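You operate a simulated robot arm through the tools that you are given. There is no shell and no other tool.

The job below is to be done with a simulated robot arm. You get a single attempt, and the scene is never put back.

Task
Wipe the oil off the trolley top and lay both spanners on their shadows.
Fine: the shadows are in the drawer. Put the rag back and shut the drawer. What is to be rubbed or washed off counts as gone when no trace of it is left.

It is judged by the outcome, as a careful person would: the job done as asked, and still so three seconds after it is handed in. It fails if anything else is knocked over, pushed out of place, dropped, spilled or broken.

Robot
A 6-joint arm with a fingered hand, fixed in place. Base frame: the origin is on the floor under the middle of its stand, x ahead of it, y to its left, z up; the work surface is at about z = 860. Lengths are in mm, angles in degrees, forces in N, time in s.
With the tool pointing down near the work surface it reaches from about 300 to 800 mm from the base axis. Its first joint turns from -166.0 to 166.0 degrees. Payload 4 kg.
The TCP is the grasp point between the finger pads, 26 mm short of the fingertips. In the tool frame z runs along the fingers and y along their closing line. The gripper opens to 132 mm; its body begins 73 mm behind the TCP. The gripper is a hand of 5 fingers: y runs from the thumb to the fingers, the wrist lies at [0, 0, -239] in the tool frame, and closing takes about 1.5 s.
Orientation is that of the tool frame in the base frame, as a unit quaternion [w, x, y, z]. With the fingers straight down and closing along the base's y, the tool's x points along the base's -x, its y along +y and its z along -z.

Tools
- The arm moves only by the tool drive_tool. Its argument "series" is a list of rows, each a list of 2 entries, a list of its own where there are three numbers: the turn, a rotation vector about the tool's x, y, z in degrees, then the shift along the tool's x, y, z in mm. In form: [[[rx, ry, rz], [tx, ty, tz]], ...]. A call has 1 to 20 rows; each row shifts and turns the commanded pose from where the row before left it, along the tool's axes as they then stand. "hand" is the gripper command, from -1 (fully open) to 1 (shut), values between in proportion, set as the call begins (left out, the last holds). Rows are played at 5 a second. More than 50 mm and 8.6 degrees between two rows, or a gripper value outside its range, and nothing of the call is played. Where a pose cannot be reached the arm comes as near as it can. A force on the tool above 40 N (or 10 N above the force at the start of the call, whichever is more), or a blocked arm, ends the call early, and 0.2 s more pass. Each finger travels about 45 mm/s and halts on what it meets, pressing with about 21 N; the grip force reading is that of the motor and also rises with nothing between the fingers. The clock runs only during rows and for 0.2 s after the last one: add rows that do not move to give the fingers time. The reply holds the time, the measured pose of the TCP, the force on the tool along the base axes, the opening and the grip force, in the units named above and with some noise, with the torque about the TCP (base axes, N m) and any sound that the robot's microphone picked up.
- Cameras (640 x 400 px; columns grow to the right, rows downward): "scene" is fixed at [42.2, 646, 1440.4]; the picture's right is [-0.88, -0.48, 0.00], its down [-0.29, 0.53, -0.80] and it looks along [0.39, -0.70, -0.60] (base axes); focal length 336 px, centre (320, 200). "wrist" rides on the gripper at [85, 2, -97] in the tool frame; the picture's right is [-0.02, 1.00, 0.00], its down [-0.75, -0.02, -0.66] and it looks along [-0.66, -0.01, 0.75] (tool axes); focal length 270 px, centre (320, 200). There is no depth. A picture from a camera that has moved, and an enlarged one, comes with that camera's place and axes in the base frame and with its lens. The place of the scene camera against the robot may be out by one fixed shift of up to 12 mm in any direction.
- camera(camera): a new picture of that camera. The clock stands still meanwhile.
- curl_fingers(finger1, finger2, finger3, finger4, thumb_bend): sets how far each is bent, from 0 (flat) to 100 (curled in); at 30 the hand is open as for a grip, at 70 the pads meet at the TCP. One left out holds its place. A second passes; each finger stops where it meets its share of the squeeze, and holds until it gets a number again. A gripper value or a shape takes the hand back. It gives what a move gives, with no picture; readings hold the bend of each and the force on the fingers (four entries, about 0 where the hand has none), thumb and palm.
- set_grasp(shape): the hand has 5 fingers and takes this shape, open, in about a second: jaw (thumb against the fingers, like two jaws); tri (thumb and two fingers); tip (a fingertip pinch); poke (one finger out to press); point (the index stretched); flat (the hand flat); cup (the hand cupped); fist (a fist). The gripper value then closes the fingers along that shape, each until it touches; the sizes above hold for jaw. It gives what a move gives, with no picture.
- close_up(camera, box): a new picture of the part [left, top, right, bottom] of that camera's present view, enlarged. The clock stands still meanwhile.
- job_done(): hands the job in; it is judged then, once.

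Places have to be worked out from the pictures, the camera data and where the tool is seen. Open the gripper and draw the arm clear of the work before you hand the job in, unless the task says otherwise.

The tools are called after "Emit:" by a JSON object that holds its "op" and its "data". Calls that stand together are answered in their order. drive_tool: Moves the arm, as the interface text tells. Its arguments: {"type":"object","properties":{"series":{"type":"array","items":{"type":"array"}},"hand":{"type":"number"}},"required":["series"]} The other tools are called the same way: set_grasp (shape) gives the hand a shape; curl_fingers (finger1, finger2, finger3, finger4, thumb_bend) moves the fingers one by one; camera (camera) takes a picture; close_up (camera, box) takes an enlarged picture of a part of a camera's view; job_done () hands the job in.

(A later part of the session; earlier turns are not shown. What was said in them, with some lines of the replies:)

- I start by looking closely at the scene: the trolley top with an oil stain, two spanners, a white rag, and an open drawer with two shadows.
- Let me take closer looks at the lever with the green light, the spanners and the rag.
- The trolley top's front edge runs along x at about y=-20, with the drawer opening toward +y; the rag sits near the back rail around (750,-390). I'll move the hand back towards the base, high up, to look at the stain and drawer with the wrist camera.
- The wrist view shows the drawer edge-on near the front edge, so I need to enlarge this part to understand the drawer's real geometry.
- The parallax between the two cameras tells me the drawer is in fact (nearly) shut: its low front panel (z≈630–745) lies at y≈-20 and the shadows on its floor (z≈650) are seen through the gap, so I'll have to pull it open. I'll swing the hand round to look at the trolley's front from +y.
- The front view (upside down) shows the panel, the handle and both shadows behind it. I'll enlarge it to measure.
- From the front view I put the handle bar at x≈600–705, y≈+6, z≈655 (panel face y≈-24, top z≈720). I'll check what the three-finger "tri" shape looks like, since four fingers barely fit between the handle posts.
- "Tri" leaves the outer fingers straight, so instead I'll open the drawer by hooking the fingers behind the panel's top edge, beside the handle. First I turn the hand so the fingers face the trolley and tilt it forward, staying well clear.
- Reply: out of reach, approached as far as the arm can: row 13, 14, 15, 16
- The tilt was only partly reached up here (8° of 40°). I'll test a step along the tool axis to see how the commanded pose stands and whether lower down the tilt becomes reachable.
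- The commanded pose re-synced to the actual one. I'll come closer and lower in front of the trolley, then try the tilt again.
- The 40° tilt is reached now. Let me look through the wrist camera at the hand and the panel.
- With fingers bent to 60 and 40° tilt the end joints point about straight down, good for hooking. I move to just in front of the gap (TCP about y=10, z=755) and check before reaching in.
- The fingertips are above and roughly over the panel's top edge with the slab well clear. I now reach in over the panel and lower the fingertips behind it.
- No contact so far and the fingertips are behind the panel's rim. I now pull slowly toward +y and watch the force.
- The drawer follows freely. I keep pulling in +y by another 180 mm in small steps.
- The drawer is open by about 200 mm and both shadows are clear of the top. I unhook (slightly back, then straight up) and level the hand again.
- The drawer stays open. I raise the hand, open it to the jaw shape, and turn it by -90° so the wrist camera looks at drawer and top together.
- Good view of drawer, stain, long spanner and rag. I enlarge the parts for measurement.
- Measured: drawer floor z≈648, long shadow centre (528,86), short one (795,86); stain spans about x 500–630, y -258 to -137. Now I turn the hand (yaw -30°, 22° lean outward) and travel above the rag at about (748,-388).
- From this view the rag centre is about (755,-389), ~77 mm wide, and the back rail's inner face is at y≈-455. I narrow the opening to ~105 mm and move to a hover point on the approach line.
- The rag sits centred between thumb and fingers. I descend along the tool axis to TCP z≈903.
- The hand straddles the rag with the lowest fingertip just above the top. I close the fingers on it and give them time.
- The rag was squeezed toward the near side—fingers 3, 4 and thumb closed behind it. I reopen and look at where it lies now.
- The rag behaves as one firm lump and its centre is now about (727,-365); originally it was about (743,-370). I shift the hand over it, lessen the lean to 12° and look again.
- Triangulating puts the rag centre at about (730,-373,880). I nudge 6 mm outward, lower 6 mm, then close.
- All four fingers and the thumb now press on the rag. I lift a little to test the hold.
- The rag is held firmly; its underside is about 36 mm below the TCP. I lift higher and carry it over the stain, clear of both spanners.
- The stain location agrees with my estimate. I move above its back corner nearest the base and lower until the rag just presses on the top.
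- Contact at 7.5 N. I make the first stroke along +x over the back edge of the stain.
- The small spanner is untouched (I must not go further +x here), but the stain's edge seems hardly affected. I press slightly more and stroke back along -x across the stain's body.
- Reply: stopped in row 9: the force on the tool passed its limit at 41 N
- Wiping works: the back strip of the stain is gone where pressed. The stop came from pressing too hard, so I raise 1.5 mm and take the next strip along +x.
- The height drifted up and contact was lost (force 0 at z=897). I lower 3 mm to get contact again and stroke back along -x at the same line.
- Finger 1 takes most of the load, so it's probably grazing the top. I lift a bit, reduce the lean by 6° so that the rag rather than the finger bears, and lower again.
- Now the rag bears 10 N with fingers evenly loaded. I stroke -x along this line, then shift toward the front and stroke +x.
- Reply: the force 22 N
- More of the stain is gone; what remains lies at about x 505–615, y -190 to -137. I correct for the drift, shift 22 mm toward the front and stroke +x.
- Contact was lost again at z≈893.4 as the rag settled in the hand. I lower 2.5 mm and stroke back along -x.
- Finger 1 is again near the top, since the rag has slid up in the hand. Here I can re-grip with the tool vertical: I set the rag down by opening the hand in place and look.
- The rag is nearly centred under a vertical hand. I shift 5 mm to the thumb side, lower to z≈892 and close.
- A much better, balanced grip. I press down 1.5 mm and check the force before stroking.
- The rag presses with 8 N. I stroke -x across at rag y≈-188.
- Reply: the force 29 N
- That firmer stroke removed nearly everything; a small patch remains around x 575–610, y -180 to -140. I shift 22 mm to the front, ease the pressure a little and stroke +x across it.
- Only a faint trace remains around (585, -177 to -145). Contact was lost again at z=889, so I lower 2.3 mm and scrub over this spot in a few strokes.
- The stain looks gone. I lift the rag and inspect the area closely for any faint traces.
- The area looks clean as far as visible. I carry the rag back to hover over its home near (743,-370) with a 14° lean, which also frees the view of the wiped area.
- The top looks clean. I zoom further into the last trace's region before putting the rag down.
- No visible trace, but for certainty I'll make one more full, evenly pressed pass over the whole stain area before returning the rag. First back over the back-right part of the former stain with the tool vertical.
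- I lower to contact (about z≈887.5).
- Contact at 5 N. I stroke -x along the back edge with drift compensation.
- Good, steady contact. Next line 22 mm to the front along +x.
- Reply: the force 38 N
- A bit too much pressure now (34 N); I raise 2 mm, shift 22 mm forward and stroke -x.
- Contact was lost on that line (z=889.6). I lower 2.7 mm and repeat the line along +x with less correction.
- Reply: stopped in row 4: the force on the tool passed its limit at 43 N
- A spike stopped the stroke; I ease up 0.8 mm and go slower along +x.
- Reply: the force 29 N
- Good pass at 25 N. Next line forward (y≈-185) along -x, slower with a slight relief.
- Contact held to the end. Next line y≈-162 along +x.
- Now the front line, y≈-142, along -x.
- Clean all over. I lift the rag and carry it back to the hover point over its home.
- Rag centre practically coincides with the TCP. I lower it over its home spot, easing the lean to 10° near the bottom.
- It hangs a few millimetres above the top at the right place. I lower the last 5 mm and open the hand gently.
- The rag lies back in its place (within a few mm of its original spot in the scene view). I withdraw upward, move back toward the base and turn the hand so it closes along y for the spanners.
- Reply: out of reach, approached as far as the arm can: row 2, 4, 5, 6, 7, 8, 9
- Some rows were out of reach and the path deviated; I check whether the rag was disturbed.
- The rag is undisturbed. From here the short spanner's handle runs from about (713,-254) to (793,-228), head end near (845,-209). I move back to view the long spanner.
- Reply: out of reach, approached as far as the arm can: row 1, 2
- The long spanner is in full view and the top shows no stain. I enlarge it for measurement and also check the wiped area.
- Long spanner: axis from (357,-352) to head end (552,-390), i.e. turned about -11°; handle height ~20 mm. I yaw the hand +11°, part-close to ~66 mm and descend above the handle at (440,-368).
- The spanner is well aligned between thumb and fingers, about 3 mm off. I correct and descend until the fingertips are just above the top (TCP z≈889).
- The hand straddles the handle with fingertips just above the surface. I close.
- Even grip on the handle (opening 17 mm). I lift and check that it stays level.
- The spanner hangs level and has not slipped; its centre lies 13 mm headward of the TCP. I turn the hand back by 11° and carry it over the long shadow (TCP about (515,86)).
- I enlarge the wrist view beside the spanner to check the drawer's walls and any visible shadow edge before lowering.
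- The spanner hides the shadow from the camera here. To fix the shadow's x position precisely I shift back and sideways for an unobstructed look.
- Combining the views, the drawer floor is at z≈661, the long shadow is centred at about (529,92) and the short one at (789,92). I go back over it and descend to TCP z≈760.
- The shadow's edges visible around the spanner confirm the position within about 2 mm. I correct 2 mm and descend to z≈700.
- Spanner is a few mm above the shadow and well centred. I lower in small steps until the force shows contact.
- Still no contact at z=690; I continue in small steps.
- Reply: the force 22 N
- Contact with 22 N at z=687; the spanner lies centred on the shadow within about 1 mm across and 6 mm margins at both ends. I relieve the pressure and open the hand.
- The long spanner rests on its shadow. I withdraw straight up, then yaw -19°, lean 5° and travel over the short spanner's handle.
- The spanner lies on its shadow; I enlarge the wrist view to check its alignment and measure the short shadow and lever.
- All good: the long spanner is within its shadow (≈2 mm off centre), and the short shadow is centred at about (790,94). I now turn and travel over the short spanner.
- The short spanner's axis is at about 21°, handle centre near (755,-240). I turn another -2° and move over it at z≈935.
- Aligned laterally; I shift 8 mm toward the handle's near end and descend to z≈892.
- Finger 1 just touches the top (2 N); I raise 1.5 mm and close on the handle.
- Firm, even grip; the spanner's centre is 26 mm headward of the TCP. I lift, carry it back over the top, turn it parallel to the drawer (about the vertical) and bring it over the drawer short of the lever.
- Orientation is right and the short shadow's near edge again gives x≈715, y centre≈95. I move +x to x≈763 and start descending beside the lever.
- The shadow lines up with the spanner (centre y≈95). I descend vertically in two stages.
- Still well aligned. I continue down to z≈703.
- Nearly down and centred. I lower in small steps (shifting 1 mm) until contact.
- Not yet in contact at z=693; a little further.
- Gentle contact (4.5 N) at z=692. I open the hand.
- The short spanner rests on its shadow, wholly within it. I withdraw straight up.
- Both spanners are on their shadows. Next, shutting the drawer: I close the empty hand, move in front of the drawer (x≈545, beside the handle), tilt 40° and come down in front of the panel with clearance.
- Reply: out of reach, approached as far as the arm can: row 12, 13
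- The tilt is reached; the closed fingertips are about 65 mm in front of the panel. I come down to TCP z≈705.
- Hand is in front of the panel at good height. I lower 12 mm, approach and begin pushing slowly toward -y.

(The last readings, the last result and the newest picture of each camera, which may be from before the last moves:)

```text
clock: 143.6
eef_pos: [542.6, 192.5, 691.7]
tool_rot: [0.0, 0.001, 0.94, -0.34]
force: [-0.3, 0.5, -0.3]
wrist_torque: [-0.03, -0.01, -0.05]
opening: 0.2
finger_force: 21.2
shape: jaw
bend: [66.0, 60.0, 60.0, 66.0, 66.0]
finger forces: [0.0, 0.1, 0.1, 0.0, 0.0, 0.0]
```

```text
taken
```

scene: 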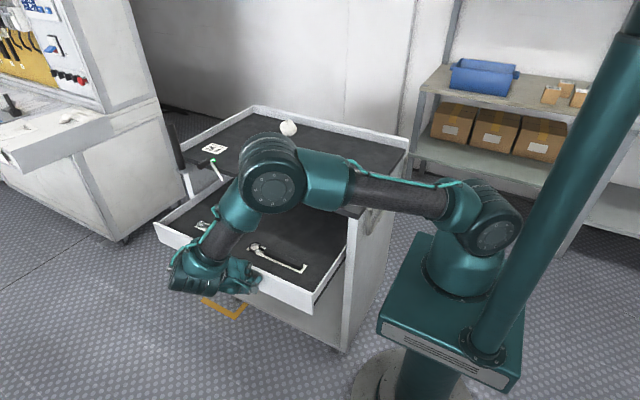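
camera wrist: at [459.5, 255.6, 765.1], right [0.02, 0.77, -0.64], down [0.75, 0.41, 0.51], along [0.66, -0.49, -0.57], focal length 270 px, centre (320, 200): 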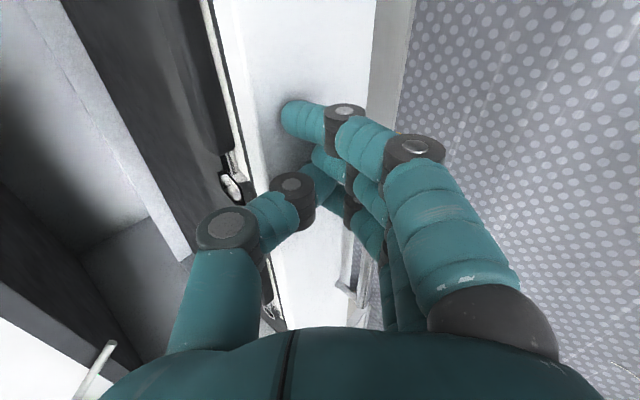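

The drawer moves in with almost no force. I keep pushing at the same gentle pace.

Emit:
{"op": "drive_tool", "data": {"series": [[[0, 0, 0], [0, -6.16, 5.1]], [[0, 0, 0], [0, -6.16, 5.1]], [[0, 0, 0], [0, -6.16, 5.1]], [[0, 0, 0], [0, -6.16, 5.1]], [[0, 0, 0], [0, -6.16, 5.1]], [[0, 0, 0], [0, -6.16, 5.1]], [[0, 0, 0], [0, -6.16, 5.1]], [[0, 0, 0], [0, -6.16, 5.1]], [[0, 0, 0], [0, -6.16, 5.1]], [[0, 0, 0], [0, -6.16, 5.1]], [[0, 0, 0], [0, -6.16, 5.1]], [[0, 0, 0], [0, -6.16, 5.1]], [[0, 0, 0], [0, -6.16, 5.1]], [[0, 0, 0], [0, -6.16, 5.1]]]}}

Emit:
{"op": "camera", "data": {"camera": "wrist"}}

Emit:
{"op": "close_up", "data": {"camera": "scene", "box": [140, 130, 390, 300]}}

```text
clock: 146.6
eef_pos: [544.1, 79.0, 692.2]
tool_rot: [0.0, 0.001, 0.94, -0.341]
force: [0.3, -0.1, -0.1]
wrist_torque: [0.01, -0.02, 0.01]
opening: 0.0
finger_force: 21.2
shape: jaw
bend: [65.0, 60.0, 60.0, 65.0, 66.0]
finger forces: [0.0, 0.0, 0.0, 0.1, 0.0, 0.1]
```

```text
taken
camera wrist: at [459.6, 142.6, 766.2], right [0.02, 0.77, -0.64], down [0.75, 0.41, 0.51], along [0.66, -0.49, -0.57], focal length 270 px, centre (320, 200)
```

wrist: 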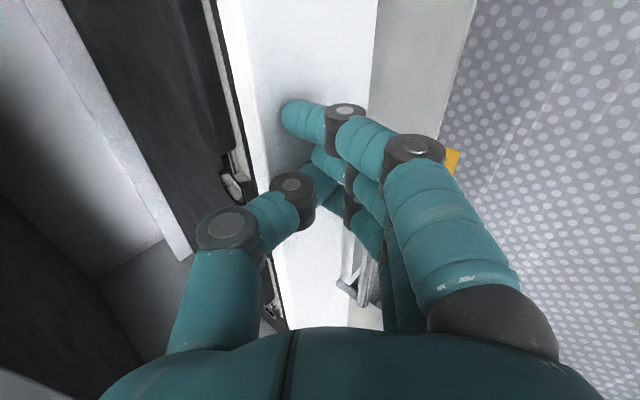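

```text
2.35 times, centred on (265, 215) of scene
camera zoom: at [42.2, 646.0, 1440.4], right [-0.88, -0.48, 0.0], down [-0.29, 0.53, -0.8], along [0.39, -0.7, -0.6], focal length 791 px, centre (449, 165)
```

zoom: 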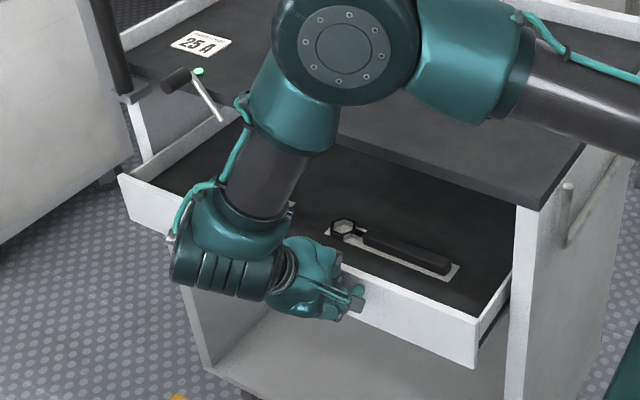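

Going well. I slow down: 8 rows of 6 mm, then 3 mm steps toward the stop.

Emit:
{"op": "drive_tool", "data": {"series": [[[0, 0, 0], [0, -4.62, 3.83]], [[0, 0, 0], [0, -4.62, 3.83]], [[0, 0, 0], [0, -4.62, 3.83]], [[0, 0, 0], [0, -4.62, 3.83]], [[0, 0, 0], [0, -4.62, 3.83]], [[0, 0, 0], [0, -4.62, 3.83]], [[0, 0, 0], [0, -4.62, 3.83]], [[0, 0, 0], [0, -4.62, 3.83]], [[0, 0, 0], [0, -2.31, 1.91]], [[0, 0, 0], [0, -2.31, 1.91]]]}}

Emit:
{"op": "camera", "data": {"camera": "wrist"}}

Emit:
{"op": "close_up", "data": {"camera": "scene", "box": [140, 130, 390, 300]}}

```text
clock: 148.8
eef_pos: [543.7, 26.7, 692.7]
tool_rot: [0.0, 0.001, 0.94, -0.341]
force: [0.0, 1.3, -0.1]
wrist_torque: [0.01, -0.01, 0.04]
opening: 0.2
finger_force: 21.2
shape: jaw
bend: [65.0, 60.0, 60.0, 65.0, 66.0]
finger forces: [0.7, 0.0, 0.0, 0.9, 0.0, 0.0]
```

```text
taken
camera wrist: at [459.9, 90.6, 766.8], right [0.02, 0.77, -0.64], down [0.75, 0.41, 0.51], along [0.66, -0.49, -0.57], focal length 270 px, centre (320, 200)
```

wrist: 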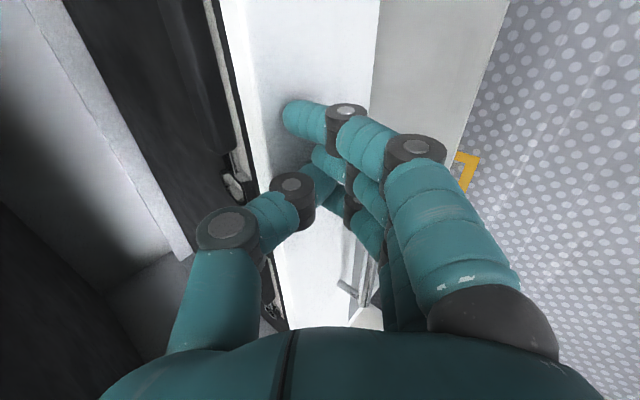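

```text
2.35 times, centred on (265, 215) of scene
camera zoom: at [42.2, 646.0, 1440.4], right [-0.88, -0.48, 0.0], down [-0.29, 0.53, -0.8], along [0.39, -0.7, -0.6], focal length 791 px, centre (449, 165)
```

zoom: 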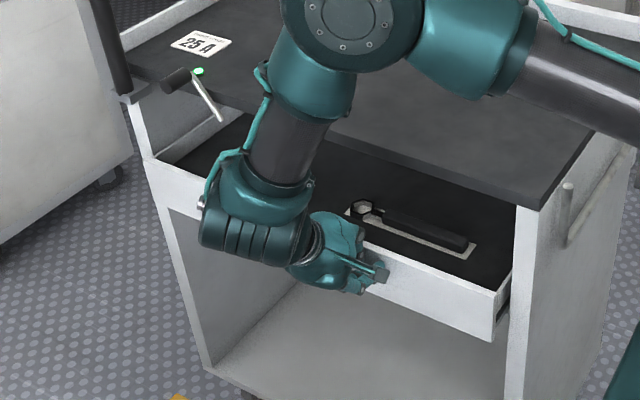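

Nearly shut. I continue in 3 mm steps until the drawer reaches its stop.

Emit:
{"op": "drive_tool", "data": {"series": [[[0, 0, 0], [0, -2.31, 1.91]], [[0, 0, 0], [0, -2.31, 1.91]], [[0, 0, 0], [0, -2.31, 1.91]], [[0, 0, 0], [0, -2.31, 1.91]], [[0, 0, 0], [0, -2.31, 1.91]], [[0, 0, 0], [0, -2.31, 1.91]], [[0, 0, 0], [0, -2.31, 1.91]]]}}

Emit:
{"op": "close_up", "data": {"camera": "scene", "box": [140, 130, 390, 300]}}

```text
clock: 150.4
eef_pos: [544.3, 7.2, 692.0]
tool_rot: [0.0, 0.0, 0.94, -0.341]
force: [-0.5, -0.5, 0.9]
wrist_torque: [0.02, 0.0, 0.01]
opening: 0.0
finger_force: 21.4
shape: jaw
bend: [65.0, 60.0, 60.0, 65.0, 66.0]
finger forces: [0.0, 0.1, 0.0, 0.0, 0.0, 0.1]
```

```text
2.35 times, centred on (265, 215) of scene
camera zoom: at [42.2, 646.0, 1440.4], right [-0.88, -0.48, 0.0], down [-0.29, 0.53, -0.8], along [0.39, -0.7, -0.6], focal length 791 px, centre (449, 165)
```

zoom: 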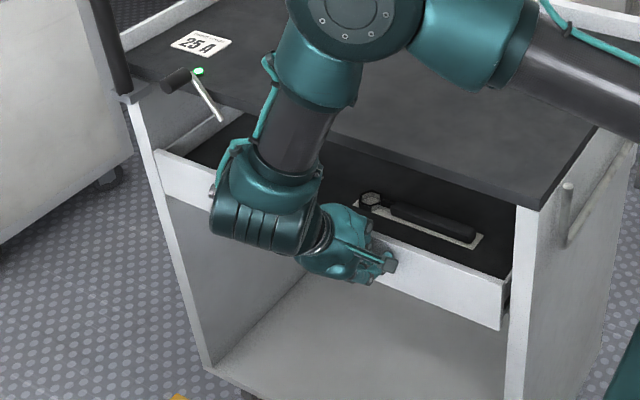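

Close to its original state, with the panel still about 6–8 mm out. I push on in 2 mm steps.

Emit:
{"op": "drive_tool", "data": {"series": [[[0, 0, 0], [0, -1.54, 1.28]], [[0, 0, 0], [0, -1.54, 1.28]], [[0, 0, 0], [0, -1.54, 1.28]], [[0, 0, 0], [0, -1.54, 1.28]], [[0, 0, 0], [0, -1.54, 1.28]]]}}

Emit:
{"op": "close_up", "data": {"camera": "scene", "box": [270, 190, 390, 280]}}

```text
clock: 151.6
eef_pos: [545.2, -2.2, 694.8]
tool_rot: [0.0, 0.0, 0.94, -0.341]
force: [1.2, -0.3, 0.1]
wrist_torque: [0.02, 0.02, 0.03]
opening: 0.2
finger_force: 20.8
shape: jaw
bend: [65.0, 60.0, 60.0, 65.0, 66.0]
finger forces: [0.0, 0.1, 0.1, 0.0, 0.1, 0.0]
```

```text
4.44 times, centred on (330, 235) of scene
camera zoom: at [42.2, 646.0, 1440.4], right [-0.88, -0.48, 0.0], down [-0.29, 0.53, -0.8], along [0.39, -0.7, -0.6], focal length 1495 px, centre (276, 44)
```

zoom: 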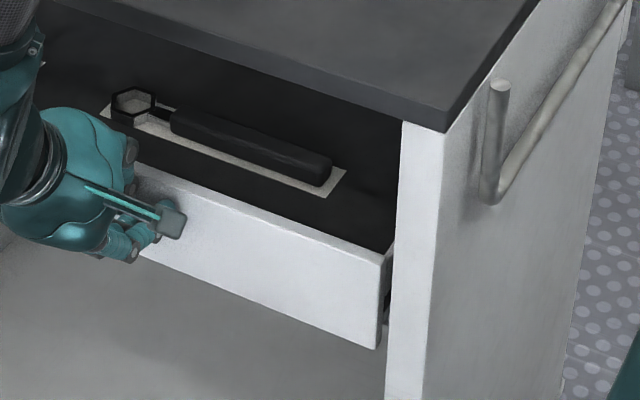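

The drawer is back where it stood at first, still with no resistance, so at the start it was evidently ajar. I keep pushing in small steps until it stops.

Emit:
{"op": "drive_tool", "data": {"series": [[[0, 0, 0], [0, -2.31, 1.91]], [[0, 0, 0], [0, -2.31, 1.91]], [[0, 0, 0], [0, -2.31, 1.91]], [[0, 0, 0], [0, -2.31, 1.91]], [[0, 0, 0], [0, -2.31, 1.91]]]}}

Emit:
{"op": "close_up", "data": {"camera": "scene", "box": [270, 190, 390, 280]}}

Emit:
{"op": "camera", "data": {"camera": "wrist"}}

```text
clock: 152.4
eef_pos: [542.9, -6.4, 693.4]
tool_rot: [0.0, -0.003, 0.941, -0.338]
force: [-4.7, 14.1, 5.4]
wrist_torque: [0.04, 0.09, -0.2]
opening: 0.0
finger_force: 21.1
shape: jaw
bend: [68.0, 60.0, 60.0, 67.0, 66.0]
finger forces: [8.9, 0.0, 0.1, 5.9, 0.0, 0.0]
stopped in row 3: the force on the tool passed its limit at 44 N (the readings are from after the stop); the commanded pose is now the measured one
```

```text
4.44 times, centred on (330, 235) of scene
camera zoom: at [42.2, 646.0, 1440.4], right [-0.88, -0.48, 0.0], down [-0.29, 0.53, -0.8], along [0.39, -0.7, -0.6], focal length 1495 px, centre (276, 44)
```

zoom: 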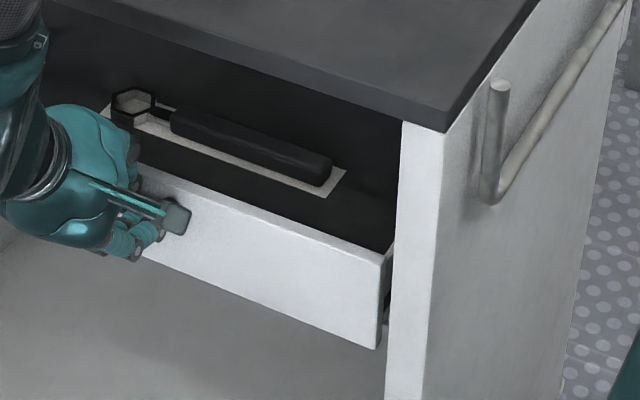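

```text
taken
camera wrist: at [459.7, 56.4, 767.5], right [0.02, 0.77, -0.64], down [0.75, 0.41, 0.52], along [0.66, -0.49, -0.57], focal length 270 px, centre (320, 200)
```

wrist: 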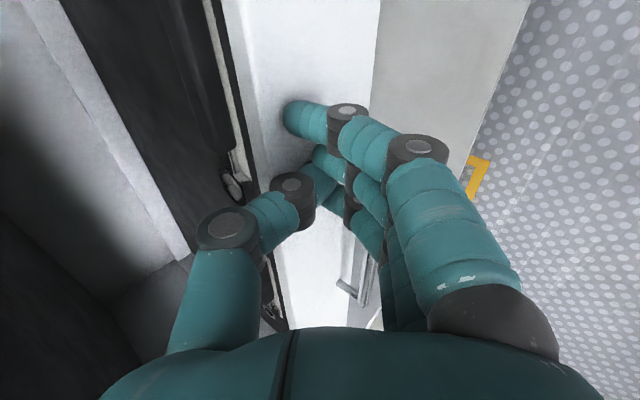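

The drawer hit its stop exactly at its initial (shut) position. I back the hand away and check that everything stays put.

Emit:
{"op": "drive_tool", "data": {"series": [[[0, 0, 0], [0, 3.8, -3.2]], [[0, 0, 0], [0, 15.4, -12.8]], [[0, 0, 0], [0, 23.1, -19.1]], [[0, 0, 0], [0, 23.1, -19.1]], [[0, 0, 0], [0, 23.1, -19.1]], [[0, 0, 0], [0, 23.1, -19.1]], [[0, 0, 0], [0, -28.7, -34.7]], [[0, 0, 0], [0, -28.7, -34.7]], [[0, 0, 0], [0, -28.7, -34.7]], [[0, 0, 0], [0, -28.7, -34.7]], [[0, 0, 0], [0, -28.7, -34.7]], [[0, 0, 0], [0, 0, 0]]]}}

Emit:
{"op": "camera", "data": {"camera": "scene"}}

Emit:
{"op": "close_up", "data": {"camera": "scene", "box": [180, 170, 360, 280]}}

```text
clock: 155.0
eef_pos: [546.1, 139.2, 918.3]
tool_rot: [0.0, -0.002, 0.941, -0.339]
force: [0.4, 0.4, 0.2]
wrist_torque: [0.04, 0.0, 0.02]
opening: 0.0
finger_force: 21.5
shape: jaw
bend: [66.0, 60.0, 60.0, 66.0, 66.0]
finger forces: [0.0, 0.0, 0.0, 0.1, 0.0, 0.1]
```

```text
taken
```

scene: 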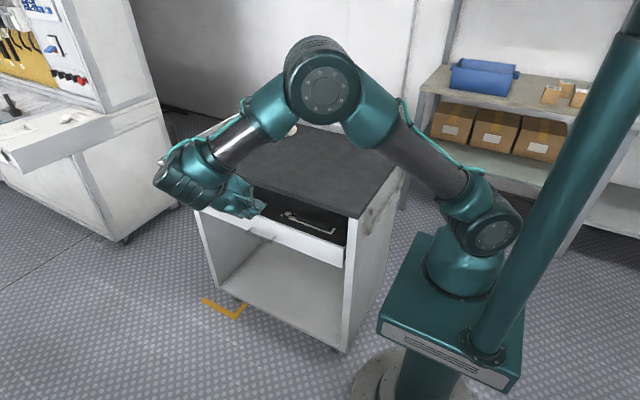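

```text
3.56 times, centred on (270, 225) of scene
camera zoom: at [42.2, 646.0, 1440.4], right [-0.88, -0.48, 0.0], down [-0.29, 0.53, -0.8], along [0.39, -0.7, -0.6], focal length 1196 px, centre (498, 111)
```

zoom: 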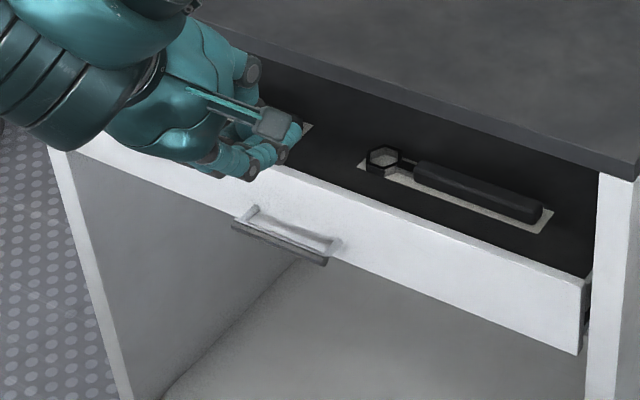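

The drawer is shut and both spanners lie as placed. I raise the arm, level and open the hand, and move it back clear over toward the base.

Emit:
{"op": "drive_tool", "data": {"series": [[[0, 0, 0], [0, -25.5, -30.8]], [[0, 0, 0], [0, -25.5, -30.8]], [[0, 0, 0], [0, -25.5, -30.8]], [[-8, 0, 0], [0, 0, 0]], [[-8, 0, 0], [0, 0, 0]], [[-8, 0, 0], [0, 0, 0]], [[-8, 0, 0], [0, 0, 0]], [[-7.8, 0, 0], [0, 0, 0]], [[0, 0, 0], [33, -28, -10]], [[0, 0, 0], [33, -28, -10]], [[0, 0, 0], [33, -28, -10]], [[0, 0, 0], [33, -28, -10]], [[0, 0, 0], [33, -28, -10]]], "hand": -1}}

Emit:
{"op": "camera", "data": {"camera": "scene"}}

Emit:
{"op": "camera", "data": {"camera": "wrist"}}

```text
clock: 157.8
eef_pos: [372.7, -11.8, 1078.1]
tool_rot: [-0.001, -0.002, 1.0, 0.001]
force: [-0.4, -0.3, -0.7]
wrist_torque: [0.02, 0.04, 0.04]
opening: 131.9
finger_force: 0.1
shape: jaw
bend: [30.0, 30.0, 30.0, 30.0, 30.0]
finger forces: [0.1, 0.0, 0.0, 0.1, 0.1, 0.0]
out of reach, approached as far as the arm can: row 3
```

```text
taken
```

scene: 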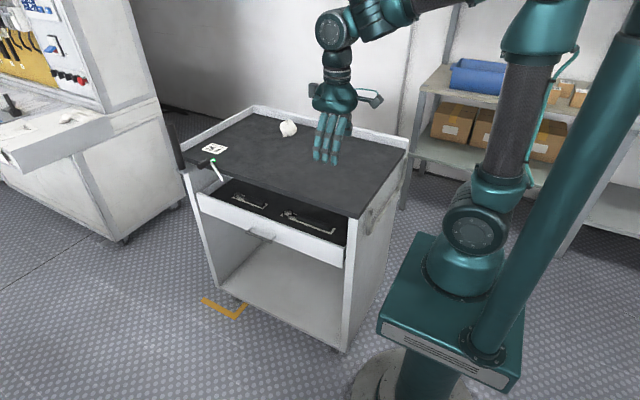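

```text
taken
camera wrist: at [288.7, -11.7, 1175.6], right [0.02, 1.0, 0.0], down [0.75, -0.02, 0.66], along [0.66, -0.01, -0.75], focal length 270 px, centre (320, 200)
```

wrist: 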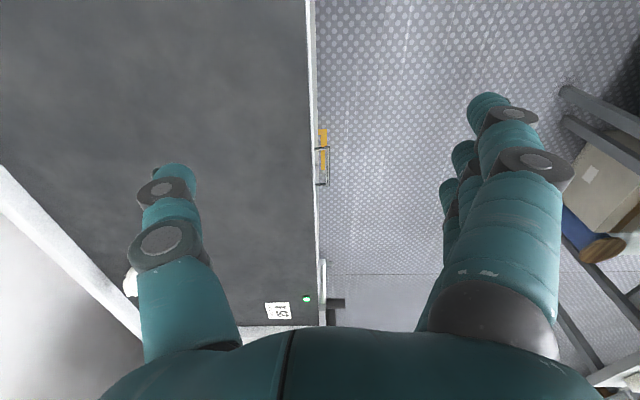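

Let me inspect the final state closely: the drawer, the wiped top and the rag.

Emit:
{"op": "close_up", "data": {"camera": "scene", "box": [180, 170, 360, 280]}}

Emit:
{"op": "close_up", "data": {"camera": "wrist", "box": [0, 0, 340, 330]}}

Emit:
{"op": "close_up", "data": {"camera": "scene", "box": [170, 90, 420, 250]}}

Emit:
{"op": "close_up", "data": {"camera": "wrist", "box": [170, 80, 320, 240]}}

```text
3.56 times, centred on (270, 225) of scene
camera zoom: at [42.2, 646.0, 1440.4], right [-0.88, -0.48, 0.0], down [-0.29, 0.53, -0.8], along [0.39, -0.7, -0.6], focal length 1196 px, centre (498, 111)
```

zoom: 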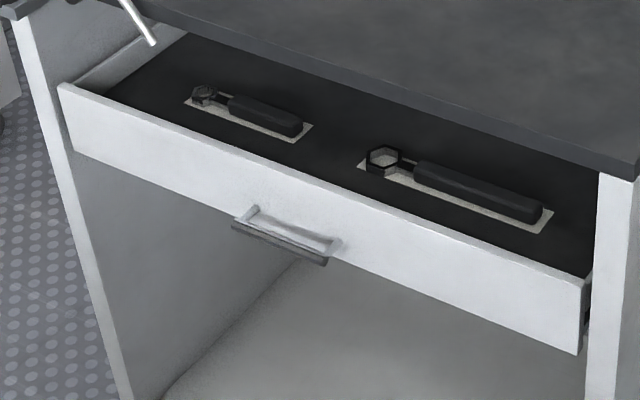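

```text
1.21 times, centred on (170, 165) of wrist
camera zoom: at [288.7, -11.7, 1175.6], right [0.02, 1.0, 0.0], down [0.75, -0.02, 0.66], along [0.66, -0.01, -0.75], focal length 328 px, centre (502, 242)
```

zoom: 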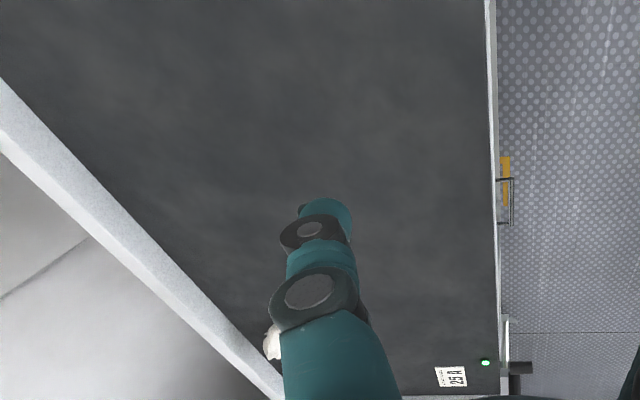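

```text
2.50 times, centred on (295, 170) of scene
camera zoom: at [42.2, 646.0, 1440.4], right [-0.88, -0.48, 0.0], down [-0.29, 0.53, -0.8], along [0.39, -0.7, -0.6], focal length 841 px, centre (382, 275)
```

zoom: 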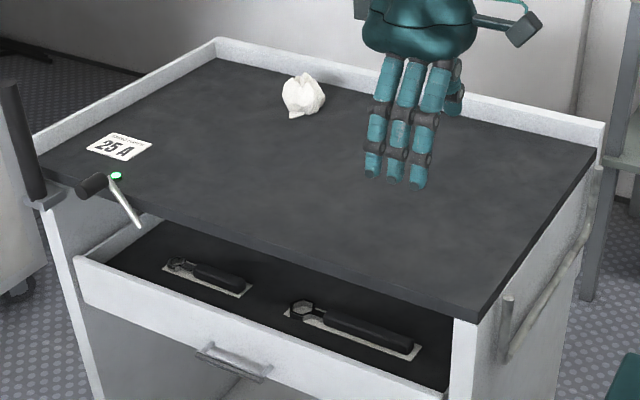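

```text
2.50 times, centred on (245, 160) of wrist
camera zoom: at [288.7, -11.7, 1175.6], right [0.02, 1.0, 0.0], down [0.75, -0.02, 0.66], along [0.66, -0.01, -0.75], focal length 676 px, centre (508, 300)
```

zoom: 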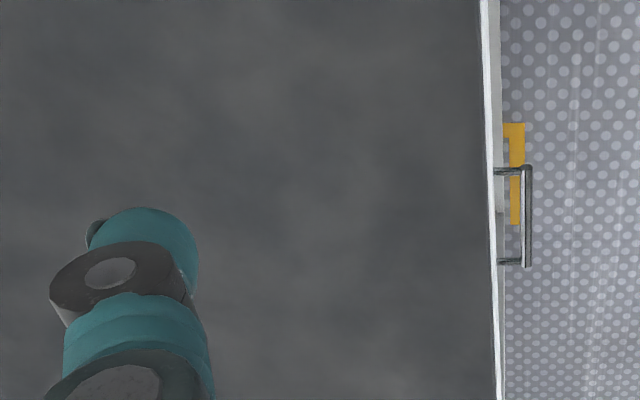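

Everything checks out: no oil is visible on the top, the rag is back in its place, both spanners lie on their shadows and the drawer is shut. The note and lever are untouched, and the open hand is clear above the trolley, so I hand the job in.

Emit:
{"op": "job_done", "data": {}}

```text
The job is handed in.
```

I've handed in the job, and I believe all of it was done as asked. I haven't been told the verdict.

- **Oil:** No trace shows on the trolley top in either camera's close-ups. After the stain had gone from view I went over the whole area a second time with the rag.
- **Rag:** It is back by the rear rail, within about 8 mm of where it started. It is turned a little from how it lay before.
- **Spanners:** Each lies within its own shadow in the drawer. The long one is about 2 mm off centre. The short one is 2–4 mm off centre and turned by about 2°.
- **Drawer:** The drawer was shut at the start, so I pulled it open to lay the spanners in, then pushed it back until it hit its stop. It stopped at the same position it had at the start.

Nothing else was knocked or moved as far as the pictures show. The note, the lever and its green light were left alone. The hand is open and drawn up clear above the trolley.
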